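You operate a simulated robot arm through the tools that you are given. There is no shell and no other tool.

The job below is to be done with a simulated robot arm. You get a single attempt, and the scene is never put back.

TASK
At the green bench: brush off, water dial to OFF, heat switch off, minute dial to 0, bath lid on.
Fine: leave the speed dial, the splash guard and the green and yellow keys.

Only the result counts: the job must be done as asked and must still hold three seconds after the hand-in. Knocking over, shifting, dropping, spilling or breaking anything else fails it. A push-on lid holds only when it is set on centred and level and pressed home; a screw cap is set on level and turned clockwise until tight.

THE ROBOT
A 7-joint arm with a three-finger gripper, fixed in place. Base frame: the origin is on the floor under the middle of its stand, x ahead of it, y to its left, z up; the work surface is at about z = 0.85. Units: m, degrees, N and s.
It reaches about 1.342 m from its shoulder. Its first joint turns from -166.0 to 166.0 degrees. Payload 2.69 kg.
The TCP is the grasp point between the finger pads, 0.03 m short of the fingertips. In the tool frame z runs along the fingers and y along their closing line. The gripper opens to 0.128 m; its body begins 0.117 m behind the TCP.
Orientation is told as [roll, pitch, yaw] about the base's x, y, z axes, in that order, counted from this pose: with the fingers straight down and closing along the base's y, the tool's x points along the base's -x, its y along +y and its z along -z.

THE INTERFACE
- The arm moves only by the tool move_arm. Its argument "deltas" is a list of rows, each a list of 6 numbers: the shift along the base's x, y, z in m, then the turn, a rotation vector about the base's x, y, z in degrees. In form: [[dx, dy, dz, ax, ay, az], ...]. A call has 1 to 20 rows; each row is the pose to reach, as a shift and turn from the pose commanded when the call began. "jaw" is the opening in per cent of the stroke, from 0 (shut) to 100 (fully open), set as the call begins (left out, the last holds). Each row takes 0.2 s and may step no farther than 0.05 m and 8.6 degrees from the row before; otherwise, or with a gripper value out of range, the whole call is refused. A pose out of reach is approached as far as the arm can. The call stops where the force on the tool passes 70 N (or 10 N more than at its start, if that is more) or the arm is blocked; 0.2 s more then pass. Each finger travels about 0.127 m/s and halts on what it meets, pressing with about 25 N; the grip force reading is that of the motor and also rises with nothing between the fingers. The clock runs only during rows and for 0.2 s after the last one: add rows that repeat a pose to give the fingers time. The reply holds the time, the measured pose of the TCP, the force on the tool along the base axes, the opening and the grip force, in the units named above and with some noise, with the torque about the TCP (base axes, N m) and any sound that the robot's microphone picked up.
- Cameras (640 x 400 px; columns grow to the right, rows downward): "scene" is fixed at [0.4003, 0.5004, 1.6311]; the picture's right is [-0.85, -0.52, 0.00], its down [-0.50, 0.82, -0.27] and it looks along [0.14, -0.23, -0.96] (base axes); focal length 318 px, centre (320, 200). "wrist" rides on the gripper at [0.058, 0.054, -0.131] in the tool frame; the picture's right is [-0.68, 0.74, 0.00], its down [-0.62, -0.57, -0.55] and it looks along [-0.40, -0.37, 0.84] (tool axes); focal length 234 px, centre (320, 200). There is no depth. A picture from a camera that has moved, and an enlarged one, comes with that camera's place and axes in the base frame and with its lens.
- capture(camera): a new picture of that camera. It takes no simulated time.
- raise_lower(by): moves the trunk up (or, below 0, down) by that many m; the arm rides with it, the base frame stays. It gives what a move gives, with no picture.
- zoom(camera, box): a new picture of the part [left, top, right, bottom] of that camera's present view, enlarged. It takes no simulated time.
- finish_job(): hands the job in; it is judged then, once.

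Nothing tells you positions but the pictures and the camera data. Unless the task says otherwise, let go and move clear before handing in.

The tools are called after ">>>" as name(argument=value, ...) on one line, values as JSON. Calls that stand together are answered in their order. move_arm: Moves the arm, as the interface text tells. Its arguments: {"type":"object","properties":{"deltas":{"type":"array","items":{"type":"array","items":{"type":"number"}}},"jaw":{"type":"number"}},"required":["deltas"]} The other tools are called the same way: raise_lower (by) moves the trunk up or down; capture (camera) takes a picture; zoom (camera, box) takes an enlarged picture of a part of a camera's view; finish_job () hands the job in.

At the start:

```text
t: 0.0
eef_pos: [0.6766, 0.3766, 1.1862]
ee_rot: [0.0, -0.1, 0.0]
ft_force: [0.6, -0.4, 0.8]
ft_torque: [0.0, 0.03, 0.01]
grip_width: 0.1278
finger_force: 0.0
trunk travel left (down, up): [-0.15, 0.2]
```

scene: 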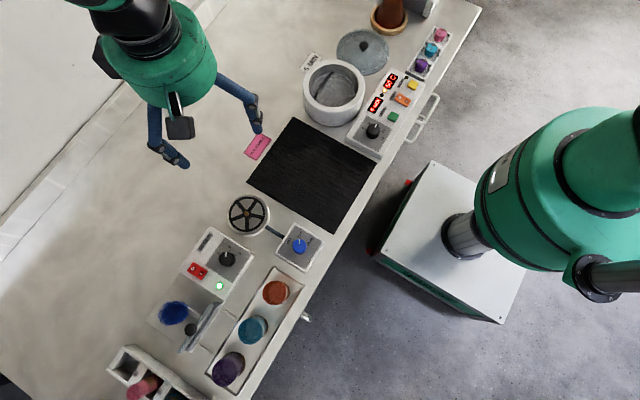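
wrist: 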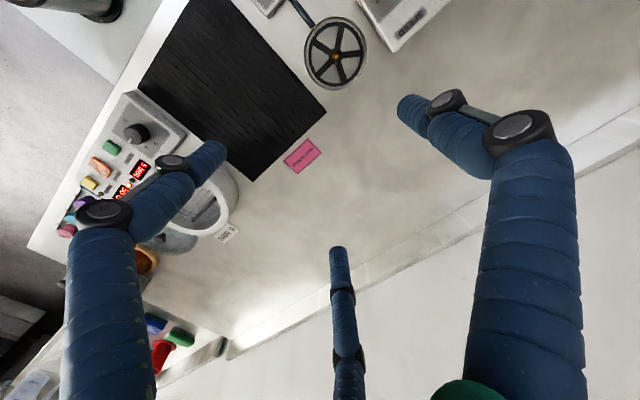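

I see a bench with a bath (white ring pot with a lid nearby), a control panel with keys and a dial, a brush unit with a red rocker and a dial, and a valve/dial with a blue knob. I'll zoom in to read the labels before moving.

>>> zoom(camera="scene", box=[290, 0, 490, 160])

>>> zoom(camera="scene", box=[340, 60, 440, 160])

>>> zoom(camera="scene", box=[170, 180, 340, 300])

>>> zoom(camera="scene", box=[90, 220, 330, 400])

>>> zoom(camera="wrist", box=[20, 80, 260, 280])

```text
2.50 times, centred on (390, 80) of scene
camera zoom: at [0.4003, 0.5004, 1.6311], right [-0.85, -0.52, 0.0], down [-0.5, 0.82, -0.27], along [0.14, -0.23, -0.96], focal length 795 px, centre (145, 500)
```

zoom: 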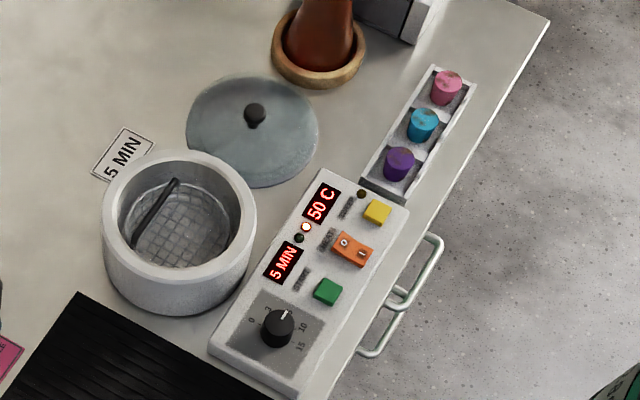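

```text
4.00 times, centred on (390, 110) of scene
camera zoom: at [0.4003, 0.5004, 1.6311], right [-0.85, -0.52, 0.0], down [-0.5, 0.82, -0.27], along [0.14, -0.23, -0.96], focal length 1272 px, centre (40, 560)
```

zoom: 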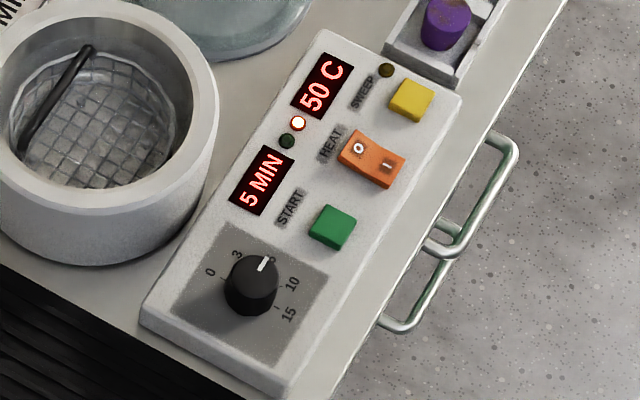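

```text
3.33 times, centred on (255, 240) of scene
camera zoom: at [0.4003, 0.5004, 1.6311], right [-0.85, -0.52, 0.0], down [-0.5, 0.82, -0.27], along [0.14, -0.23, -0.96], focal length 1060 px, centre (537, 67)
```

zoom: 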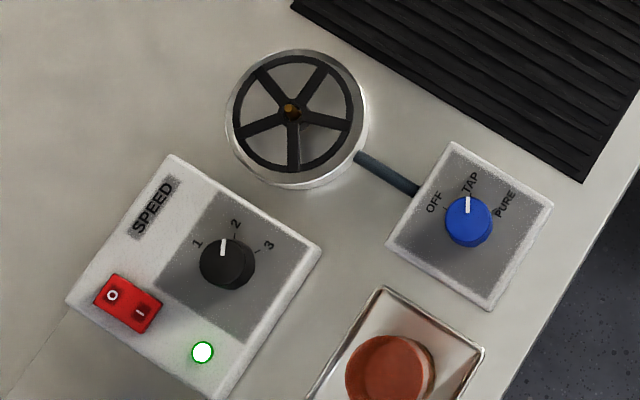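

```text
2.22 times, centred on (210, 310) of scene
camera zoom: at [0.4003, 0.5004, 1.6311], right [-0.85, -0.52, 0.0], down [-0.5, 0.82, -0.27], along [0.14, -0.23, -0.96], focal length 707 px, centre (564, -44)
```

zoom: 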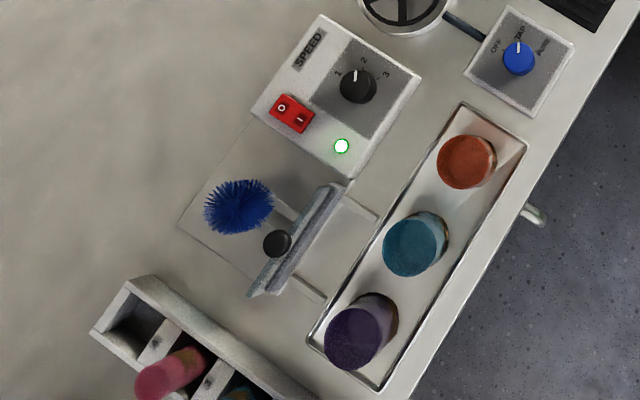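

```text
2.00 times, centred on (140, 180) of wrist
camera zoom: at [0.6195, 0.431, 1.317], right [0.68, 0.74, 0.0], down [0.62, -0.57, 0.55], along [0.4, -0.37, -0.84], focal length 468 px, centre (680, 240)
```

zoom: 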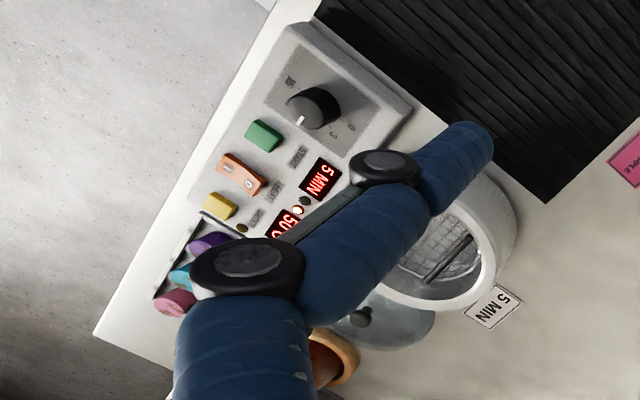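

The bench runs along base y with its near edge at about x = 0.41. By rough projection the minute dial is near (0.49, 0.10), the heat rocker near (0.47, -0.03), the water dial near (0.49, 0.44), the red brush rocker near (0.65, 0.61), the bath near (0.63, 0.05) and the lid near (0.64, -0.13). I'll move the wrist camera over the heater panel for a closer look.

>>> move_arm(deltas=[[-0.035, -0.03, 0, 0, 0, 0], [-0.07, -0.06, 0, 0, 0, 0], [-0.105, -0.09, 0, 0, 0, 0], [-0.14, -0.12, 0, 0, 0, 0], [-0.175, -0.15, -0.01, 0, 0, 0], [-0.21, -0.18, -0.02, 0, 0, 0], [-0.245, -0.21, -0.04, 0, 0, 0], [-0.277, -0.237, -0.066, 0, 0, 0]])

>>> capture(camera="wrist")

>>> capture(camera="scene")

```text
refused: row 7 steps farther than a row can; nothing moved
```

```text
taken
camera wrist: at [0.6195, 0.431, 1.317], right [0.68, 0.74, 0.0], down [0.62, -0.57, 0.55], along [0.4, -0.37, -0.84], focal length 234 px, centre (320, 200)
```

wrist: 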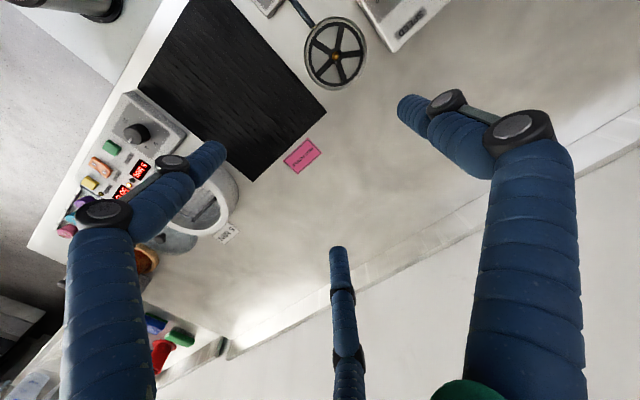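

```text
taken
```

scene: 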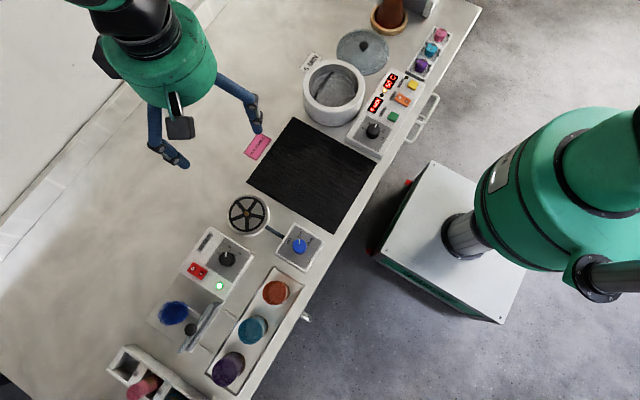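

The move was refused because one row was slightly too long, so nothing moved. I'll resend it with even steps toward the heater panel.

>>> move_arm(deltas=[[-0.03, -0.026, -0.007, 0, 0, 0], [-0.06, -0.052, -0.014, 0, 0, 0], [-0.09, -0.078, -0.021, 0, 0, 0], [-0.12, -0.104, -0.028, 0, 0, 0], [-0.15, -0.13, -0.035, 0, 0, 0], [-0.18, -0.156, -0.042, 0, 0, 0], [-0.21, -0.182, -0.049, 0, 0, 0], [-0.24, -0.208, -0.056, 0, 0, 0], [-0.27, -0.237, -0.066, 0, 0, 0]])

>>> capture(camera="wrist")

>>> capture(camera="scene")

```text
t: 2.0
eef_pos: [0.4084, 0.1396, 1.1213]
ee_rot: [0.0, 0.0, -0.1]
ft_force: [0.6, 0.5, -0.5]
ft_torque: [-0.03, 0.02, 0.01]
grip_width: 0.1279
finger_force: 0.0
trunk travel left (down, up): [-0.15, 0.2]
```

```text
taken
camera wrist: at [0.3505, 0.1936, 1.2511], right [0.68, 0.74, 0.0], down [0.62, -0.57, 0.55], along [0.4, -0.37, -0.84], focal length 234 px, centre (320, 200)
```

wrist: 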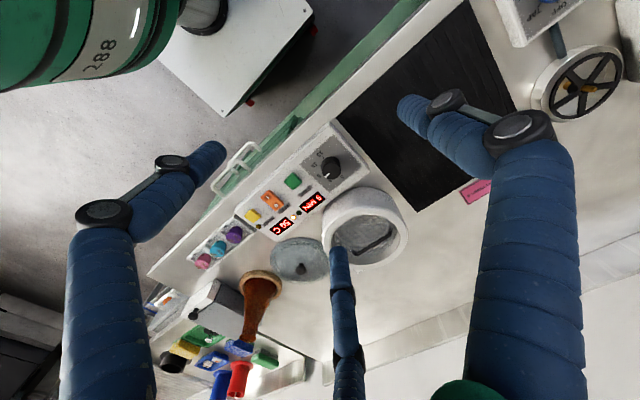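

```text
taken
```

scene: 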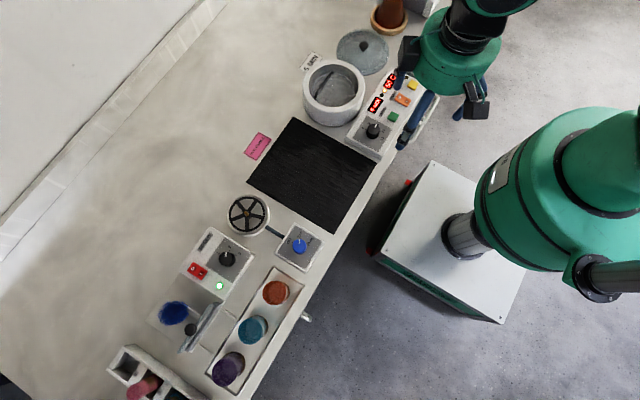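

The wrist view shows the heater panel, bath and lid well, and the bench front is green, so this is the right bench. I'll enlarge these for labels and triangulation.

>>> zoom(camera="wrist", box=[230, 120, 390, 220])

>>> zoom(camera="wrist", box=[250, 180, 420, 290])

>>> zoom(camera="scene", box=[350, 70, 430, 150])

```text
4.00 times, centred on (310, 170) of wrist
camera zoom: at [0.3505, 0.1936, 1.2511], right [0.68, 0.74, 0.0], down [0.62, -0.57, 0.55], along [0.4, -0.37, -0.84], focal length 937 px, centre (360, 320)
```

zoom: 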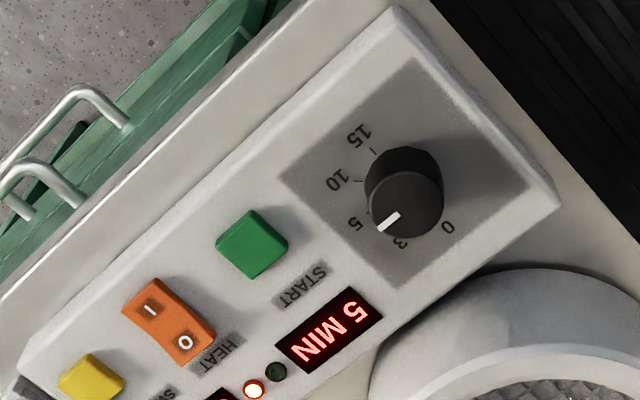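

```text
3.64 times, centred on (335, 235) of wrist
camera zoom: at [0.3505, 0.1936, 1.2511], right [0.68, 0.74, 0.0], down [0.62, -0.57, 0.55], along [0.4, -0.37, -0.84], focal length 852 px, centre (266, 73)
```

zoom: 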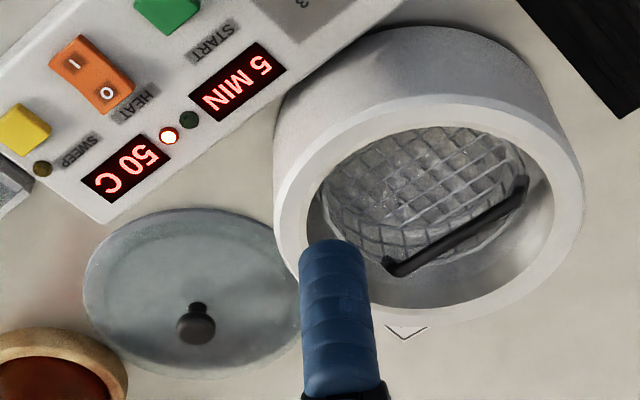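

```text
5.00 times, centred on (390, 110) of scene
camera zoom: at [0.4003, 0.5004, 1.6311], right [-0.85, -0.52, 0.0], down [-0.5, 0.82, -0.27], along [0.14, -0.23, -0.96], focal length 1590 px, centre (-30, 650)
```

zoom: 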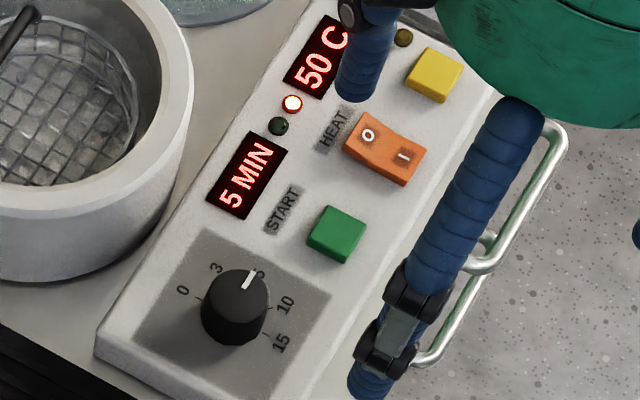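

By triangulation the minute dial is at about (0.490, 0.092), top z about 0.90, with 0 at +x and 5 at -y, so it needs +90° about z. The heat rocker is at about (0.466, -0.032) with its O end on the +x side. I'll check how the fingers look at different openings before touching anything.

>>> move_arm(deltas=[[0, 0, 0, 0, 0, 0], [0, 0, 0, 0, 0, 0], [0, 0, 0, 0, 0, 0]], jaw=40)

>>> capture(camera="wrist")

>>> zoom(camera="scene", box=[360, 10, 520, 130])

>>> move_arm(deltas=[[0, 0, 0, 0, 0, 0], [0, 0, 0, 0, 0, 0], [0, 0, 0, 0, 0, 0]], jaw=0)

>>> capture(camera="wrist")

>>> zoom(camera="scene", box=[360, 10, 520, 130])

```text
t: 2.8
eef_pos: [0.408, 0.1391, 1.1203]
ee_rot: [0.0, 0.0, 0.0]
ft_force: [-1.0, -0.2, 0.4]
ft_torque: [0.0, -0.02, 0.0]
grip_width: 0.0512
finger_force: 0.0
trunk travel left (down, up): [-0.15, 0.2]
```

```text
taken
camera wrist: at [0.3503, 0.1935, 1.2512], right [0.68, 0.74, 0.0], down [0.62, -0.57, 0.55], along [0.4, -0.37, -0.84], focal length 234 px, centre (320, 200)
```

wrist: 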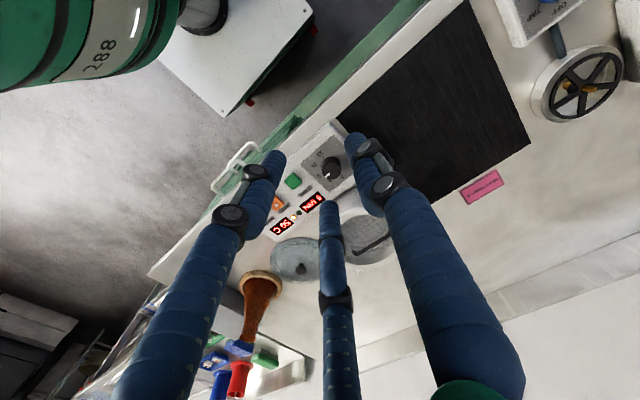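

```text
3.33 times, centred on (440, 70) of scene
camera zoom: at [0.4003, 0.5004, 1.6311], right [-0.85, -0.52, 0.0], down [-0.5, 0.82, -0.27], along [0.14, -0.23, -0.96], focal length 1060 px, centre (-80, 633)
```

zoom: 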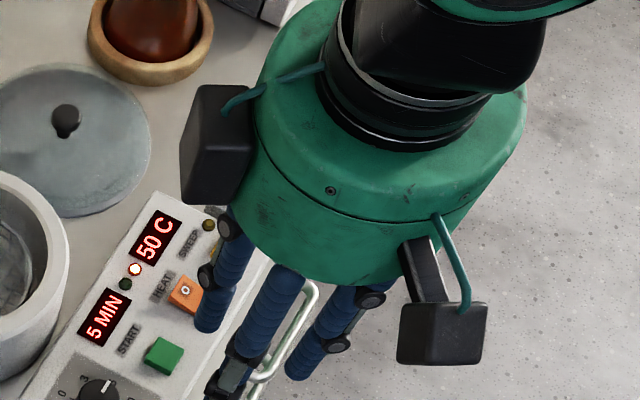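

```text
t: 3.6
eef_pos: [0.4085, 0.139, 1.1211]
ee_rot: [-0.1, 0.0, 0.0]
ft_force: [0.6, 0.4, 0.7]
ft_torque: [0.0, -0.01, 0.03]
grip_width: 0.0022
finger_force: 24.7
trunk travel left (down, up): [-0.15, 0.2]
```

```text
taken
camera wrist: at [0.3505, 0.1936, 1.2512], right [0.68, 0.74, 0.0], down [0.62, -0.57, 0.55], along [0.4, -0.37, -0.84], focal length 234 px, centre (320, 200)
```

wrist: 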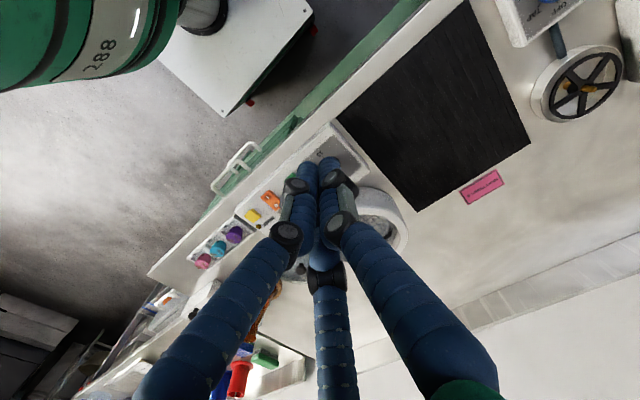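

```text
3.33 times, centred on (440, 70) of scene
camera zoom: at [0.4003, 0.5004, 1.6311], right [-0.85, -0.52, 0.0], down [-0.5, 0.82, -0.27], along [0.14, -0.23, -0.96], focal length 1060 px, centre (-80, 633)
```

zoom: 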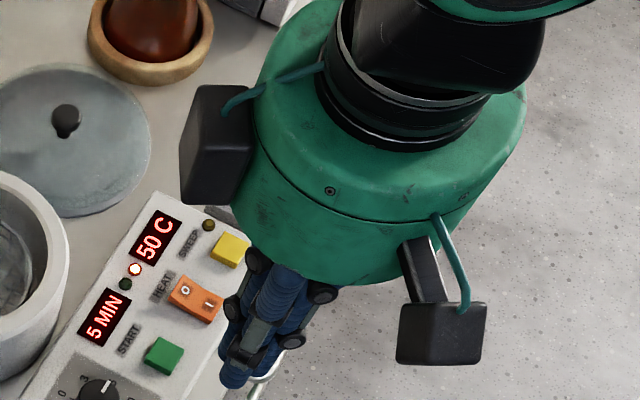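

The fingers close centrically, forming a tight cluster, so I can press with one finger if I tilt the hand. I'll yaw -30° so one finger points to -x, tilt so that finger is lowest, and approach above the O end of the heat rocker.

>>> move_arm(deltas=[[0.005, -0.03, -0.01, 0, 0, -6], [0.01, -0.06, -0.02, 0, 0, -12], [0.02, -0.09, -0.03, 0, 0, -18], [0.03, -0.12, -0.04, 0, 0, -24], [0.04, -0.15, -0.06, 0, 0, -30], [0.055, -0.171, -0.09, 0, 0, -30]], jaw=0)

>>> move_arm(deltas=[[0.003, 0, -0.005, 0, -8, 0], [0.006, 0, -0.01, 0, -16, 0], [0.009, 0, -0.02, 0, -24, 0], [0.01, 0, -0.04, 0, -28, 0]])

>>> capture(camera="wrist")

>>> zoom(camera="scene", box=[340, 40, 460, 140])

```text
t: 5.0
eef_pos: [0.4616, -0.0338, 1.0312]
ee_rot: [0.0, -0.1, -30.0]
ft_force: [-0.8, -1.2, 0.0]
ft_torque: [-0.01, -0.07, 0.01]
grip_width: 0.0023
finger_force: 24.5
trunk travel left (down, up): [-0.15, 0.2]
```

```text
t: 6.0
eef_pos: [0.4712, -0.0341, 0.9947]
ee_rot: [15.1, -24.4, -33.3]
ft_force: [-1.6, -0.2, 2.5]
ft_torque: [-0.03, -0.08, 0.01]
grip_width: 0.0022
finger_force: 24.9
trunk travel left (down, up): [-0.15, 0.2]
```

```text
taken
camera wrist: at [0.3886, 0.0422, 1.0972], right [0.84, 0.3, 0.45], down [-0.04, -0.8, 0.6], along [0.54, -0.52, -0.66], focal length 234 px, centre (320, 200)
```

wrist: 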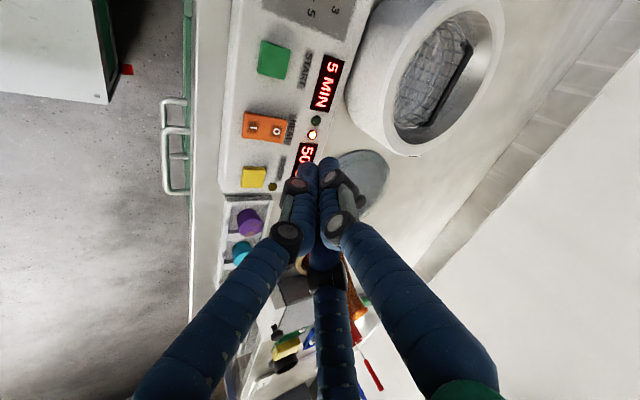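

```text
4.00 times, centred on (400, 90) of scene
camera zoom: at [0.4003, 0.5004, 1.6311], right [-0.85, -0.52, 0.0], down [-0.5, 0.82, -0.27], along [0.14, -0.23, -0.96], focal length 1272 px, centre (0, 640)
```

zoom: 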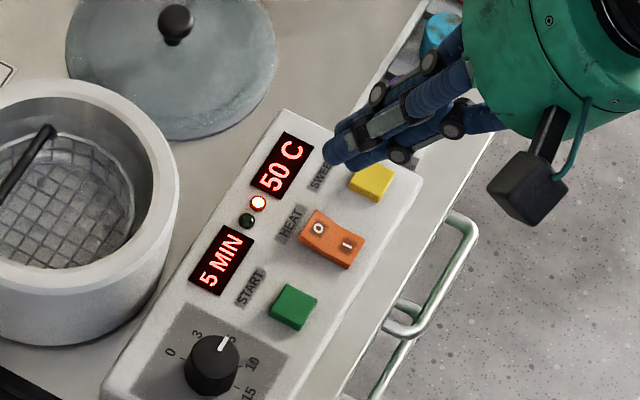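

The pose is as commanded. The rocker is about 0.039 × 0.022 m, and the O end is at about (0.479, -0.033, 0.89). I'll lower the tip to about 1.5 cm above it and check.

>>> move_arm(deltas=[[0.003, 0.001, -0.03, 0, 0, 0], [0.003, 0.001, -0.055, 0, 0, 0]])

>>> zoom(camera="wrist", box=[220, 80, 420, 220])

>>> zoom(camera="scene", box=[370, 60, 440, 130])

```text
t: 6.6
eef_pos: [0.4756, -0.0292, 0.9359]
ee_rot: [14.9, -24.2, -33.2]
ft_force: [-0.8, -0.2, 1.0]
ft_torque: [-0.02, -0.03, 0.02]
grip_width: 0.0021
finger_force: 25.2
trunk travel left (down, up): [-0.15, 0.2]
```

```text
2.86 times, centred on (320, 150) of wrist
camera zoom: at [0.3943, 0.0465, 1.041], right [0.84, 0.3, 0.45], down [-0.04, -0.8, 0.6], along [0.54, -0.52, -0.66], focal length 669 px, centre (320, 343)
```

zoom: 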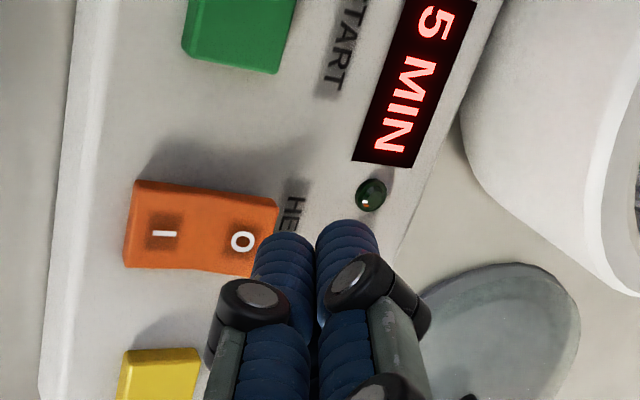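

```text
5.71 times, centred on (405, 95) of scene
camera zoom: at [0.4003, 0.5004, 1.6311], right [-0.85, -0.52, 0.0], down [-0.5, 0.82, -0.27], along [0.14, -0.23, -0.96], focal length 1817 px, centre (-166, 800)
```

zoom: 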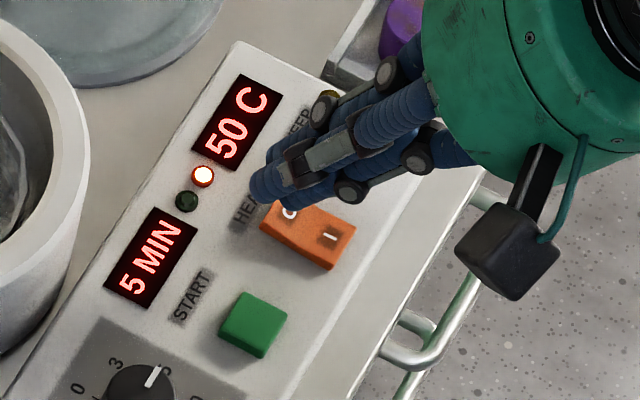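

The pressing fingertip is just above the O end, about 4 mm too far toward +y. I'll correct that and come down in small steps.

>>> move_arm(deltas=[[0, -0.004, -0.004, 0, 0, 0], [0, -0.004, -0.008, 0, 0, 0], [0, -0.004, -0.011, 0, 0, 0], [0, -0.004, -0.014, 0, 0, 0]])

>>> zoom(camera="wrist", box=[220, 80, 420, 220])

```text
t: 7.6
eef_pos: [0.4762, -0.0357, 0.9219]
ee_rot: [14.8, -24.0, -33.2]
ft_force: [0.1, 0.8, -0.6]
ft_torque: [0.03, 0.0, -0.03]
grip_width: 0.0022
finger_force: 24.4
trunk travel left (down, up): [-0.15, 0.2]
```

```text
2.86 times, centred on (320, 150) of wrist
camera zoom: at [0.3944, 0.0417, 1.026], right [0.84, 0.3, 0.45], down [-0.04, -0.8, 0.6], along [0.54, -0.52, -0.66], focal length 669 px, centre (320, 343)
```

zoom: 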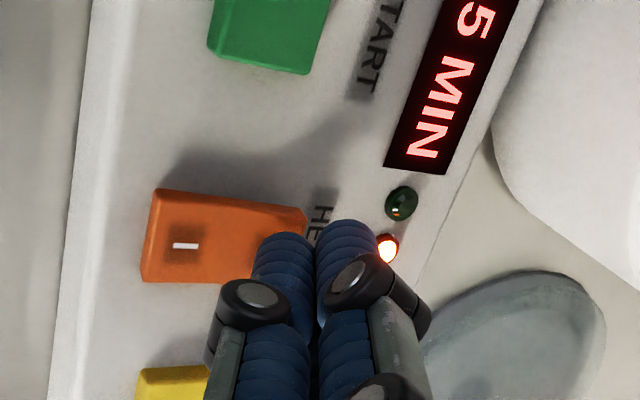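

The tip covers the O mark with no contact yet. I'll continue down in 1.5 mm steps.

>>> move_arm(deltas=[[0, 0, -0.0015, 0, 0, 0], [0, 0, -0.003, 0, 0, 0], [0, 0, -0.0045, 0, 0, 0], [0, 0, -0.006, 0, 0, 0]])

>>> zoom(camera="wrist", box=[220, 80, 420, 220])

```text
t: 8.6
eef_pos: [0.476, -0.0349, 0.917]
ee_rot: [15.0, -24.1, -33.3]
ft_force: [-5.9, 3.4, 22.0]
ft_torque: [0.05, 0.21, 0.0]
grip_width: 0.002
finger_force: 25.7
trunk travel left (down, up): [-0.15, 0.2]
```

```text
2.86 times, centred on (320, 150) of wrist
camera zoom: at [0.3939, 0.042, 1.021], right [0.84, 0.3, 0.45], down [-0.04, -0.8, 0.6], along [0.54, -0.52, -0.66], focal length 669 px, centre (320, 343)
```

zoom: 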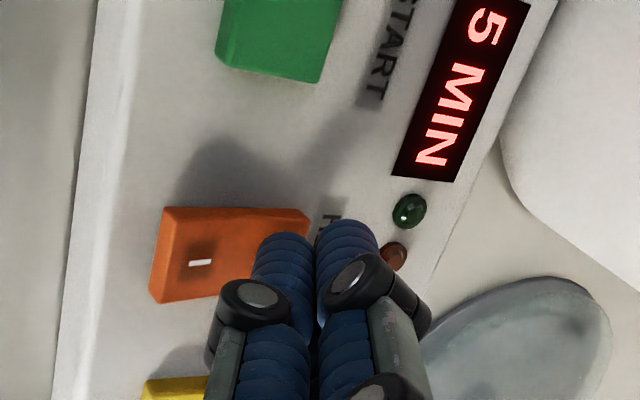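

The heat LED has gone dark and the I side has risen, so the heat switch has flipped to O. I'll lift away and check.

>>> move_arm(deltas=[[0, 0, 0.01, 0, 0, 0], [0, 0, 0.04, 0, 0, 0], [0, 0, 0.08, 0, 0, 0]])

>>> zoom(camera="wrist", box=[200, 60, 400, 200])

>>> zoom(camera="scene", box=[350, 60, 450, 140])

```text
t: 9.4
eef_pos: [0.4744, -0.0365, 0.995]
ee_rot: [14.9, -23.9, -33.2]
ft_force: [-0.6, 0.5, 0.5]
ft_torque: [-0.05, 0.02, 0.02]
grip_width: 0.0022
finger_force: 25.1
trunk travel left (down, up): [-0.15, 0.2]
```

```text
2.86 times, centred on (300, 130) of wrist
camera zoom: at [0.3919, 0.041, 1.0988], right [0.84, 0.3, 0.45], down [-0.04, -0.8, 0.6], along [0.54, -0.52, -0.66], focal length 669 px, centre (377, 400)
```

zoom: 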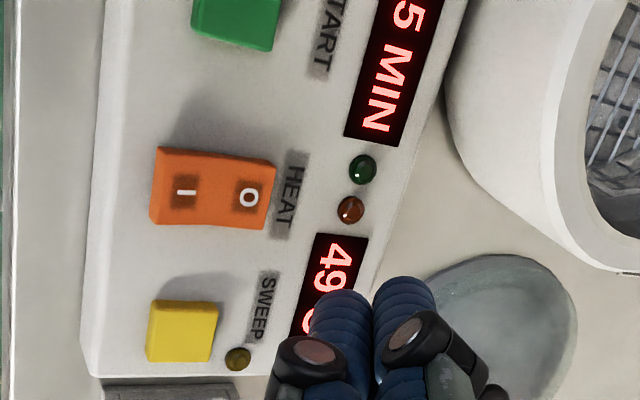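

```text
5.00 times, centred on (400, 100) of scene
camera zoom: at [0.4003, 0.5004, 1.6311], right [-0.85, -0.52, 0.0], down [-0.5, 0.82, -0.27], along [0.14, -0.23, -0.96], focal length 1590 px, centre (-80, 700)
```

zoom: 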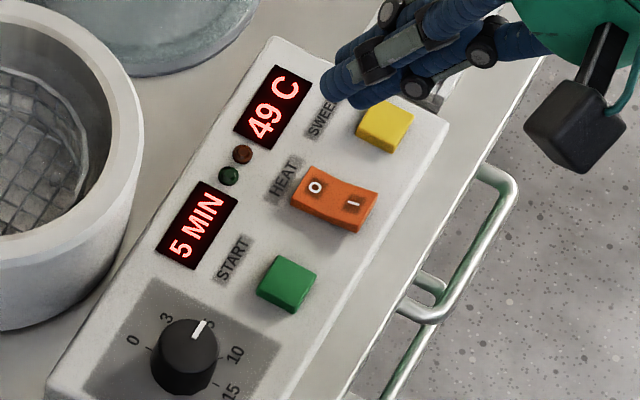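

Heat is off: the LED is dark and the display has dropped to 49 C. Next is the minute dial. I'll straighten the hand, yaw to -90° so the +90° turn keeps the fingers away from the bath wall, and hover above the dial.

>>> move_arm(deltas=[[0, 0.01, 0.02, 0, 8, 0], [0, 0.025, 0.03, 0, 16, 0], [0, 0.04, 0.04, 0, 24, 0], [0, 0.055, 0.04, 0, 28, 0]])

>>> move_arm(deltas=[[0.005, 0.01, 0, 0, 0, -8], [0.01, 0.02, 0, 0, 0, -16], [0.012, 0.03, 0, 0, 0, -24], [0.014, 0.04, 0, 0, 0, -32], [0.015, 0.05, 0, 0, 0, -40], [0.016, 0.06, 0, 0, 0, -48], [0.016, 0.07, 0, 0, 0, -56], [0.016, 0.073, 0, 0, 0, -60]], jaw=48)

>>> capture(camera="wrist")

>>> zoom(camera="scene", box=[320, 60, 440, 160])

```text
t: 10.4
eef_pos: [0.4713, 0.0208, 1.0347]
ee_rot: [-0.2, 0.2, -30.1]
ft_force: [0.6, -0.5, -0.4]
ft_torque: [0.04, 0.05, 0.01]
grip_width: 0.0019
finger_force: 25.0
trunk travel left (down, up): [-0.15, 0.2]
```

```text
t: 12.2
eef_pos: [0.4908, 0.0955, 1.0359]
ee_rot: [-0.1, 0.0, -90.0]
ft_force: [-0.6, -0.2, -0.9]
ft_torque: [-0.02, -0.03, 0.0]
grip_width: 0.0616
finger_force: 0.0
trunk travel left (down, up): [-0.15, 0.2]
```

```text
taken
camera wrist: at [0.5451, 0.1533, 1.1655], right [0.73, -0.68, 0.0], down [-0.57, -0.61, 0.55], along [-0.37, -0.4, -0.84], focal length 234 px, centre (320, 200)
```

wrist: 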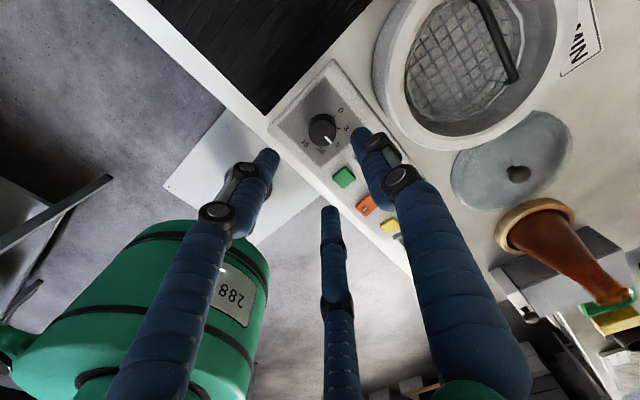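

```text
4.00 times, centred on (380, 110) of scene
camera zoom: at [0.4003, 0.5004, 1.6311], right [-0.85, -0.52, 0.0], down [-0.5, 0.82, -0.27], along [0.14, -0.23, -0.96], focal length 1272 px, centre (80, 560)
```

zoom: 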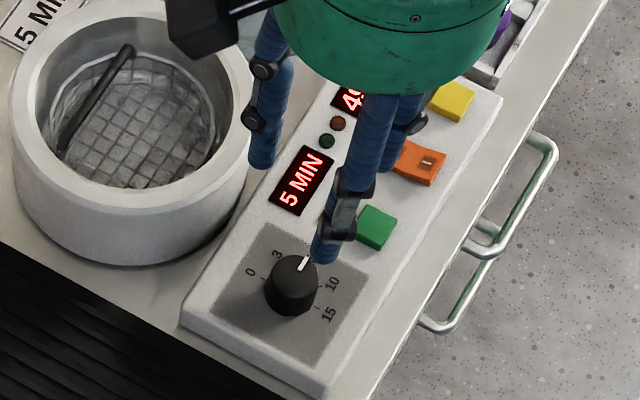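

I'll enlarge the wrist view to refine the dial's centre before descending.

>>> zoom(camera="wrist", box=[250, 60, 410, 160])

```text
4.00 times, centred on (330, 110) of wrist
camera zoom: at [0.5451, 0.1533, 1.1655], right [0.73, -0.68, 0.0], down [-0.57, -0.61, 0.55], along [-0.37, -0.4, -0.84], focal length 937 px, centre (280, 560)
```

zoom: 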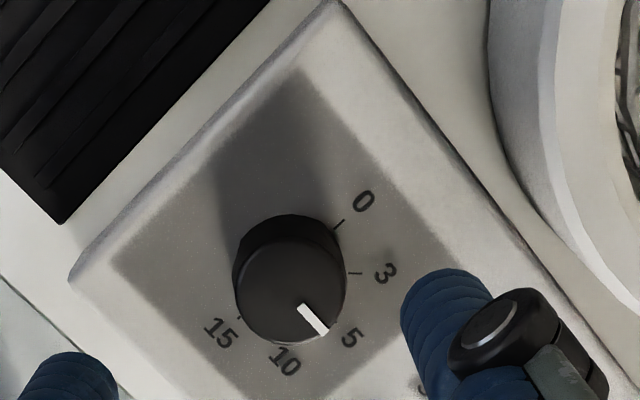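

The dial centre comes out at about (0.4915, 0.0915), diameter about 31 mm. I'll narrow the jaw for clearance to the green key and lower partway.

>>> move_arm(deltas=[[0.0005, -0.004, -0.02, 0, 0, 0], [0.0005, -0.004, -0.05, 0, 0, 0], [0.0005, -0.004, -0.08, 0, 0, 0], [0.0005, -0.004, -0.08, 0, 0, 0]], jaw=38)

>>> capture(camera="wrist")

>>> zoom(camera="scene", box=[330, 80, 430, 160])

```text
t: 13.2
eef_pos: [0.4919, 0.0901, 0.9562]
ee_rot: [0.1, 0.1, -90.1]
ft_force: [-0.5, -0.4, 0.2]
ft_torque: [0.0, 0.03, -0.01]
grip_width: 0.0488
finger_force: 0.0
trunk travel left (down, up): [-0.15, 0.2]
```

```text
taken
camera wrist: at [0.5464, 0.1488, 1.0871], right [0.74, -0.68, 0.0], down [-0.57, -0.62, 0.55], along [-0.37, -0.4, -0.84], focal length 234 px, centre (320, 200)
```

wrist: 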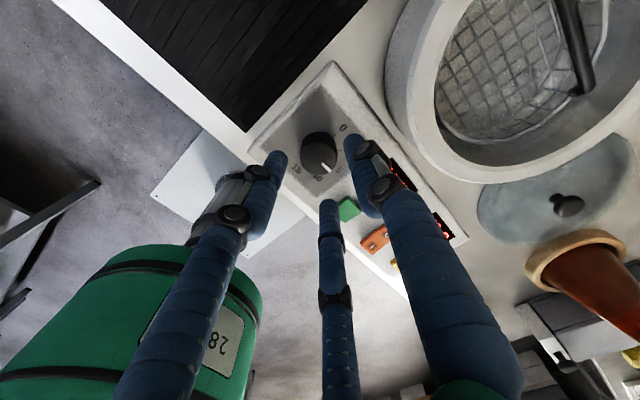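

```text
5.00 times, centred on (380, 120) of scene
camera zoom: at [0.4003, 0.5004, 1.6311], right [-0.85, -0.52, 0.0], down [-0.5, 0.82, -0.27], along [0.14, -0.23, -0.96], focal length 1590 px, centre (20, 600)
```

zoom: 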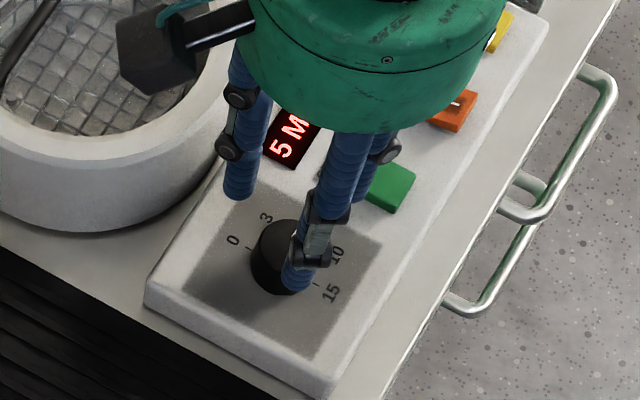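

The TCP is within 1 mm of the dial axis. I'll descend the last 4.4 cm around the knob with the fingers clear of the green key.

>>> move_arm(deltas=[[-0.0005, 0.0005, -0.015, 0, 0, 0], [-0.0005, 0.0005, -0.03, 0, 0, 0], [-0.0005, 0.0005, -0.038, 0, 0, 0], [-0.0005, 0.0005, -0.043, 0, 0, 0]])

>>> zoom(camera="wrist", box=[220, 90, 420, 230])

>>> zoom(camera="scene", box=[330, 80, 430, 160])

```text
t: 14.2
eef_pos: [0.4902, 0.0896, 0.9117]
ee_rot: [0.0, 0.0, -90.0]
ft_force: [-0.4, -0.4, 0.1]
ft_torque: [0.02, -0.03, 0.0]
grip_width: 0.0487
finger_force: 0.1
trunk travel left (down, up): [-0.15, 0.2]
```

```text
2.86 times, centred on (320, 160) of wrist
camera zoom: at [0.5459, 0.1491, 1.0428], right [0.74, -0.68, 0.0], down [-0.57, -0.62, 0.55], along [-0.37, -0.4, -0.84], focal length 669 px, centre (320, 314)
```

zoom: 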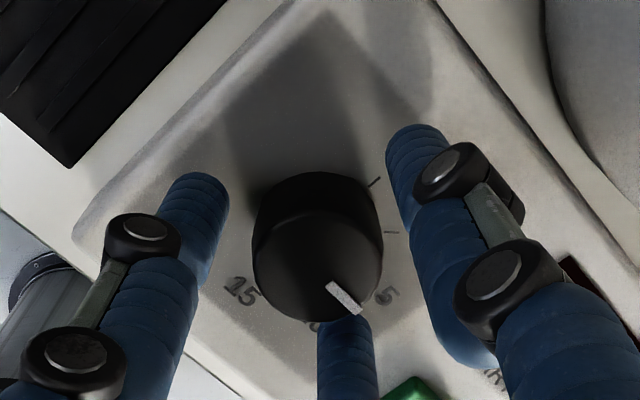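

```text
5.00 times, centred on (380, 120) of scene
camera zoom: at [0.4003, 0.5004, 1.6311], right [-0.85, -0.52, 0.0], down [-0.5, 0.82, -0.27], along [0.14, -0.23, -0.96], focal length 1590 px, centre (20, 600)
```

zoom: 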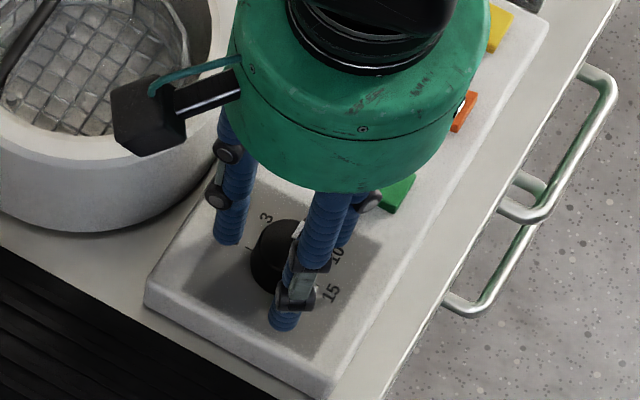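

The fingertips surround the knob without contact. I'll close on it.

>>> move_arm(deltas=[[0, 0, 0, 0, 0, 0], [0, 0, 0, 0, 0, 0], [0, 0, 0, 0, 0, 0]], jaw=10)

>>> zoom(camera="wrist", box=[220, 90, 420, 230])

```text
t: 15.0
eef_pos: [0.4905, 0.0904, 0.911]
ee_rot: [-0.1, -0.1, -90.0]
ft_force: [-8.7, -1.0, -0.9]
ft_torque: [-0.01, 0.3, 0.0]
grip_width: 0.0332
finger_force: 45.2
trunk travel left (down, up): [-0.15, 0.2]
```

```text
2.86 times, centred on (320, 160) of wrist
camera zoom: at [0.545, 0.1489, 1.0424], right [0.74, -0.68, 0.0], down [-0.57, -0.62, 0.55], along [-0.37, -0.4, -0.84], focal length 669 px, centre (320, 314)
```

zoom: 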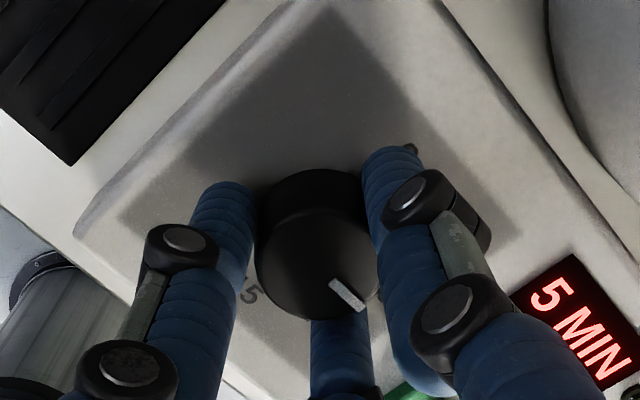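

The knob is gripped at 33 mm. I'll turn it counter-clockwise by 48° first and check that it follows.

>>> move_arm(deltas=[[-0.0005, 0, 0, 0, 0, 8], [-0.0005, 0, 0, 0, 0, 16], [-0.0005, 0, 0, 0, 0, 24], [-0.0005, 0, 0, 0, 0, 32], [-0.0005, 0, 0, 0, 0, 40], [-0.0005, 0, 0, 0, 0, 48]])

>>> zoom(camera="wrist", box=[220, 90, 420, 230])

>>> zoom(camera="scene", box=[330, 80, 430, 160])

```text
t: 16.4
eef_pos: [0.4901, 0.09, 0.912]
ee_rot: [-0.1, 0.1, -42.0]
ft_force: [-12.2, -2.3, -18.8]
ft_torque: [0.06, 0.43, -0.03]
grip_width: 0.0331
finger_force: 45.1
trunk travel left (down, up): [-0.15, 0.2]
```

```text
2.86 times, centred on (320, 160) of wrist
camera zoom: at [0.4837, 0.1695, 1.0426], right [1.0, 0.1, 0.0], down [0.08, -0.83, 0.55], along [0.05, -0.55, -0.84], focal length 669 px, centre (320, 314)
```

zoom: 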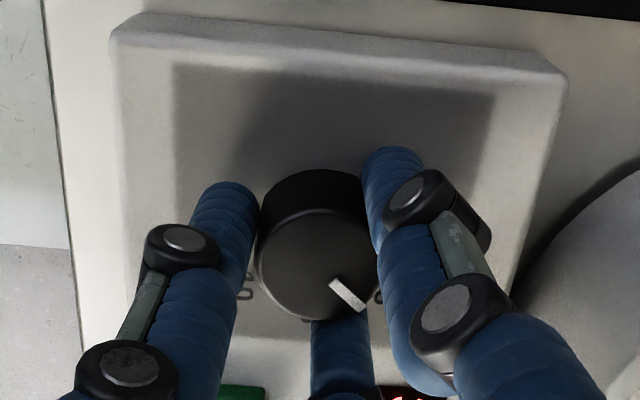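

```text
5.00 times, centred on (380, 120) of scene
camera zoom: at [0.4003, 0.5004, 1.6311], right [-0.85, -0.52, 0.0], down [-0.5, 0.82, -0.27], along [0.14, -0.23, -0.96], focal length 1590 px, centre (20, 600)
```

zoom: 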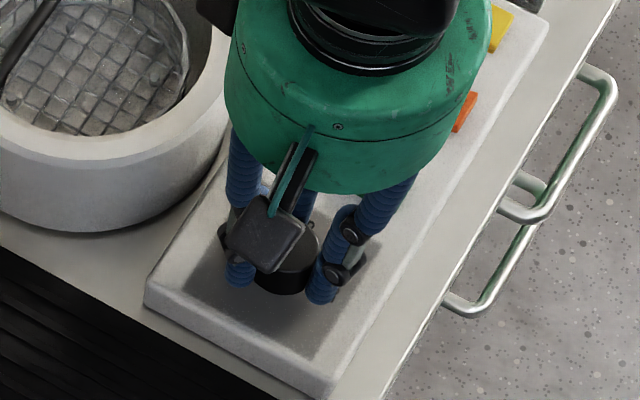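

The knob follows the hand. There is a slight upward pull, so I'll ease down 1 mm while finishing the turn to 90° total.

>>> move_arm(deltas=[[-0.0005, 0, -0.0005, 0, 0, 8], [-0.001, 0, -0.001, 0, 0, 16], [-0.001, 0, -0.001, 0, 0, 24], [-0.001, 0, -0.001, 0, 0, 32], [-0.001, 0, -0.001, 0, 0, 38], [-0.001, 0, -0.001, 0, 0, 42], [-0.001, 0, -0.001, 0, 0, 42]])

>>> zoom(camera="wrist", box=[220, 90, 420, 230])

>>> zoom(camera="scene", box=[330, 60, 430, 140])

```text
t: 18.0
eef_pos: [0.4901, 0.0898, 0.912]
ee_rot: [0.0, -0.2, 0.1]
ft_force: [-2.9, -18.7, 18.6]
ft_torque: [-0.55, 0.02, -0.33]
grip_width: 0.0326
finger_force: 45.3
trunk travel left (down, up): [-0.15, 0.2]
```

```text
2.86 times, centred on (320, 160) of wrist
camera zoom: at [0.432, 0.1439, 1.0425], right [0.68, 0.74, 0.0], down [0.61, -0.57, 0.55], along [0.41, -0.37, -0.84], focal length 669 px, centre (320, 314)
```

zoom: 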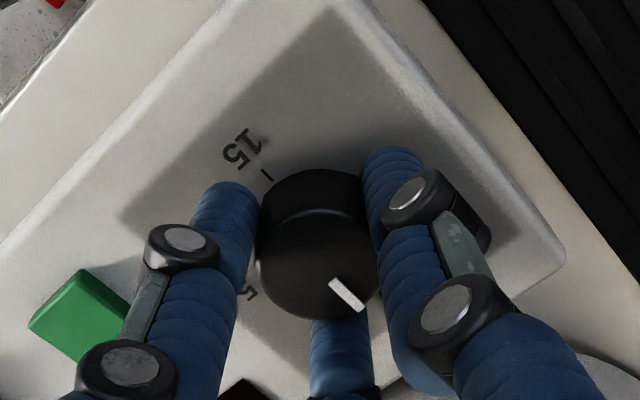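

```text
5.00 times, centred on (380, 100) of scene
camera zoom: at [0.4003, 0.5004, 1.6311], right [-0.85, -0.52, 0.0], down [-0.5, 0.82, -0.27], along [0.14, -0.23, -0.96], focal length 1590 px, centre (20, 700)
```

zoom: 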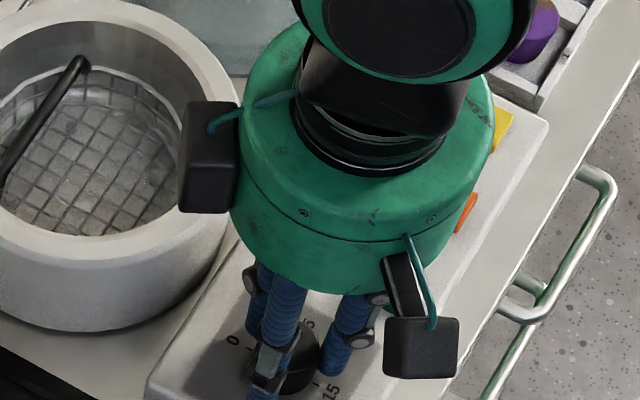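

The hand has turned the full 90°, with a small resisting torque as if at the stop. I'll open, lift straight up and check the pointer.

>>> move_arm(deltas=[[0, 0, 0, 0, 0, 0], [0, 0, 0, 0, 0, 0], [0, 0, 0.02, 0, 0, 0], [0, 0, 0.05, 0, 0, 0], [-0.01, -0.01, 0.09, 0, 0, 0], [-0.03, -0.03, 0.12, 0, 0, 0]], jaw=38)

>>> zoom(camera="scene", box=[330, 60, 430, 160])

>>> capture(camera="wrist")

```text
t: 19.4
eef_pos: [0.4573, 0.0612, 1.0314]
ee_rot: [0.0, 0.0, 0.0]
ft_force: [0.2, 0.3, 0.5]
ft_torque: [0.04, 0.02, -0.01]
grip_width: 0.0489
finger_force: 0.0
trunk travel left (down, up): [-0.15, 0.2]
```

```text
4.00 times, centred on (380, 110) of scene
camera zoom: at [0.4003, 0.5004, 1.6311], right [-0.85, -0.52, 0.0], down [-0.5, 0.82, -0.27], along [0.14, -0.23, -0.96], focal length 1272 px, centre (80, 560)
```

zoom: 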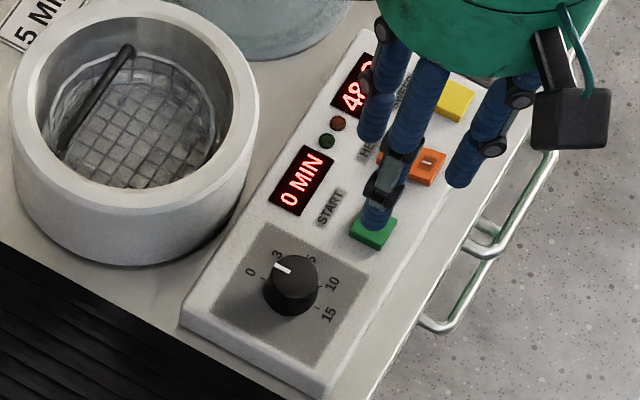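

```text
taken
camera wrist: at [0.4001, 0.1149, 1.1623], right [0.68, 0.74, 0.0], down [0.62, -0.57, 0.55], along [0.4, -0.37, -0.84], focal length 234 px, centre (320, 200)
```

wrist: 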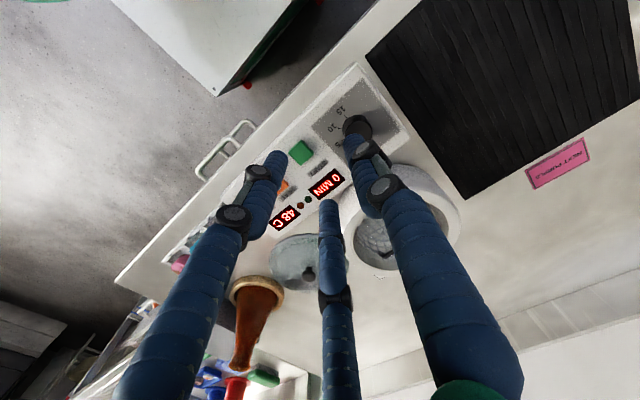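

The display reads "0 MIN" with the pointer at 0. Next is the bath lid, with its knob at about (0.64, -0.133, 0.88). A tall brown flask stands next to it, so I'll inspect that area first.

>>> zoom(camera="wrist", box=[180, 200, 360, 400])

>>> zoom(camera="scene", box=[290, 0, 450, 110])

```text
2.00 times, centred on (270, 300) of wrist
camera zoom: at [0.4001, 0.1149, 1.1623], right [0.68, 0.74, 0.0], down [0.62, -0.57, 0.55], along [0.4, -0.37, -0.84], focal length 468 px, centre (420, 0)
```

zoom: 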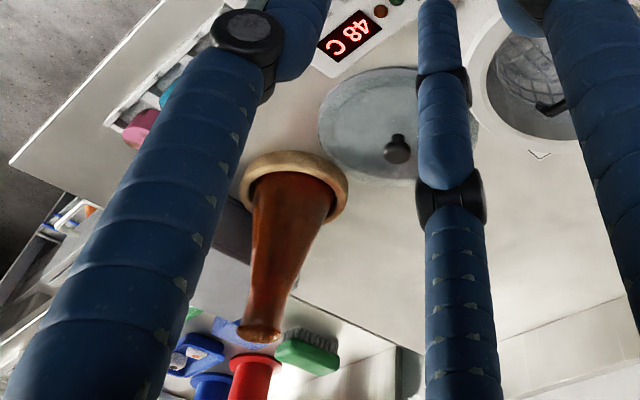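

```text
3.64 times, centred on (370, 55) of scene
camera zoom: at [0.4003, 0.5004, 1.6311], right [-0.85, -0.52, 0.0], down [-0.5, 0.82, -0.27], along [0.14, -0.23, -0.96], focal length 1156 px, centre (138, 727)
```

zoom: 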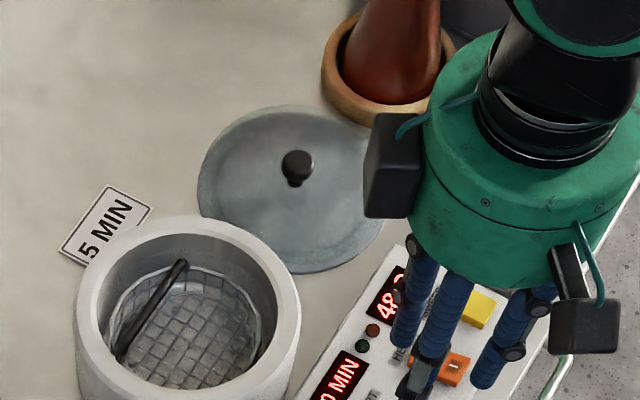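

The flask top is at about z = 0.99 and about 14 cm from the lid knob, so there's room. I'll move above the lid for a closer look.

>>> move_arm(deltas=[[0.02, -0.02, 0.02, 0, 0, 0], [0.05, -0.05, 0.04, 0, 0, 0], [0.08, -0.08, 0.04, 0, 0, 0], [0.11, -0.11, 0.04, 0, 0, 0], [0.14, -0.14, 0.03, 0, 0, 0], [0.165, -0.17, 0.01, 0, 0, 0], [0.183, -0.193, -0.01, 0, 0, 0], [0.183, -0.193, -0.02, 0, 0, 0]], jaw=50)

>>> capture(camera="wrist")

>>> zoom(camera="scene", box=[290, 0, 450, 110])

```text
t: 21.2
eef_pos: [0.6419, -0.1334, 1.0111]
ee_rot: [0.0, 0.0, 0.0]
ft_force: [0.5, 0.9, -0.4]
ft_torque: [-0.01, 0.02, 0.01]
grip_width: 0.0639
finger_force: 0.0
trunk travel left (down, up): [-0.15, 0.2]
```

```text
taken
camera wrist: at [0.5837, -0.0799, 1.1418], right [0.68, 0.74, 0.0], down [0.62, -0.57, 0.55], along [0.4, -0.37, -0.84], focal length 234 px, centre (320, 200)
```

wrist: 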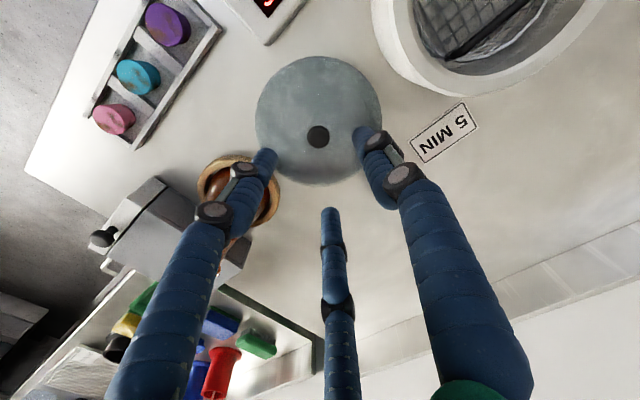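

```text
3.64 times, centred on (370, 55) of scene
camera zoom: at [0.4003, 0.5004, 1.6311], right [-0.85, -0.52, 0.0], down [-0.5, 0.82, -0.27], along [0.14, -0.23, -0.96], focal length 1156 px, centre (138, 727)
```

zoom: 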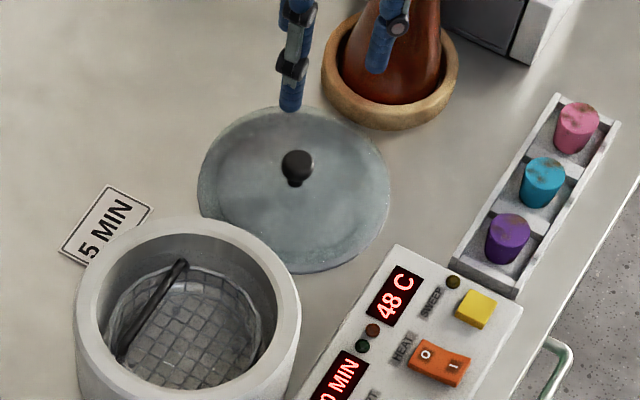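

>>> zoom(camera="wrist", box=[240, 40, 400, 200])

>>> zoom(camera="scene", box=[330, 20, 400, 80])

```text
2.50 times, centred on (320, 120) of wrist
camera zoom: at [0.5837, -0.0799, 1.1418], right [0.68, 0.74, 0.0], down [0.62, -0.57, 0.55], along [0.4, -0.37, -0.84], focal length 585 px, centre (320, 400)
```

zoom: 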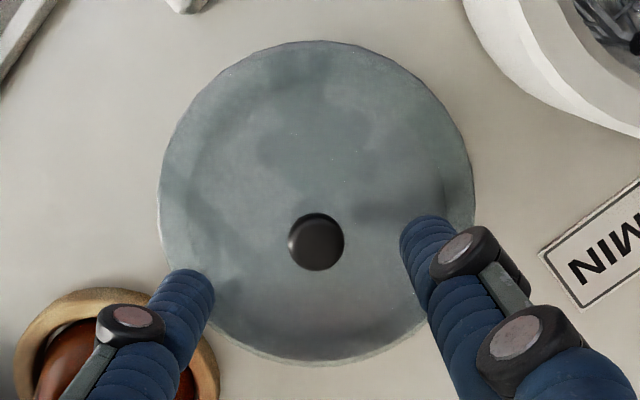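

```text
6.67 times, centred on (365, 50) of scene
camera zoom: at [0.4003, 0.5004, 1.6311], right [-0.85, -0.52, 0.0], down [-0.5, 0.82, -0.27], along [0.14, -0.23, -0.96], focal length 2120 px, centre (20, 1200)
```

zoom: 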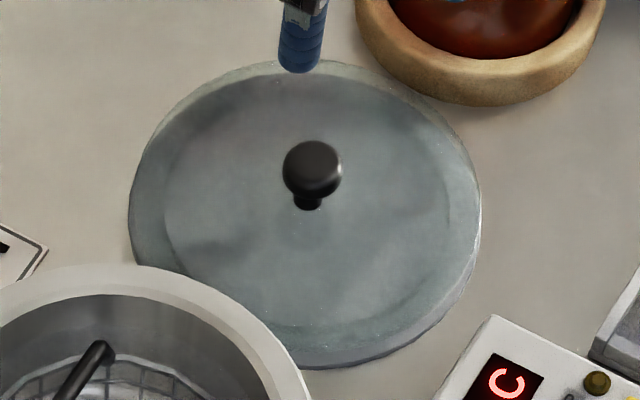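

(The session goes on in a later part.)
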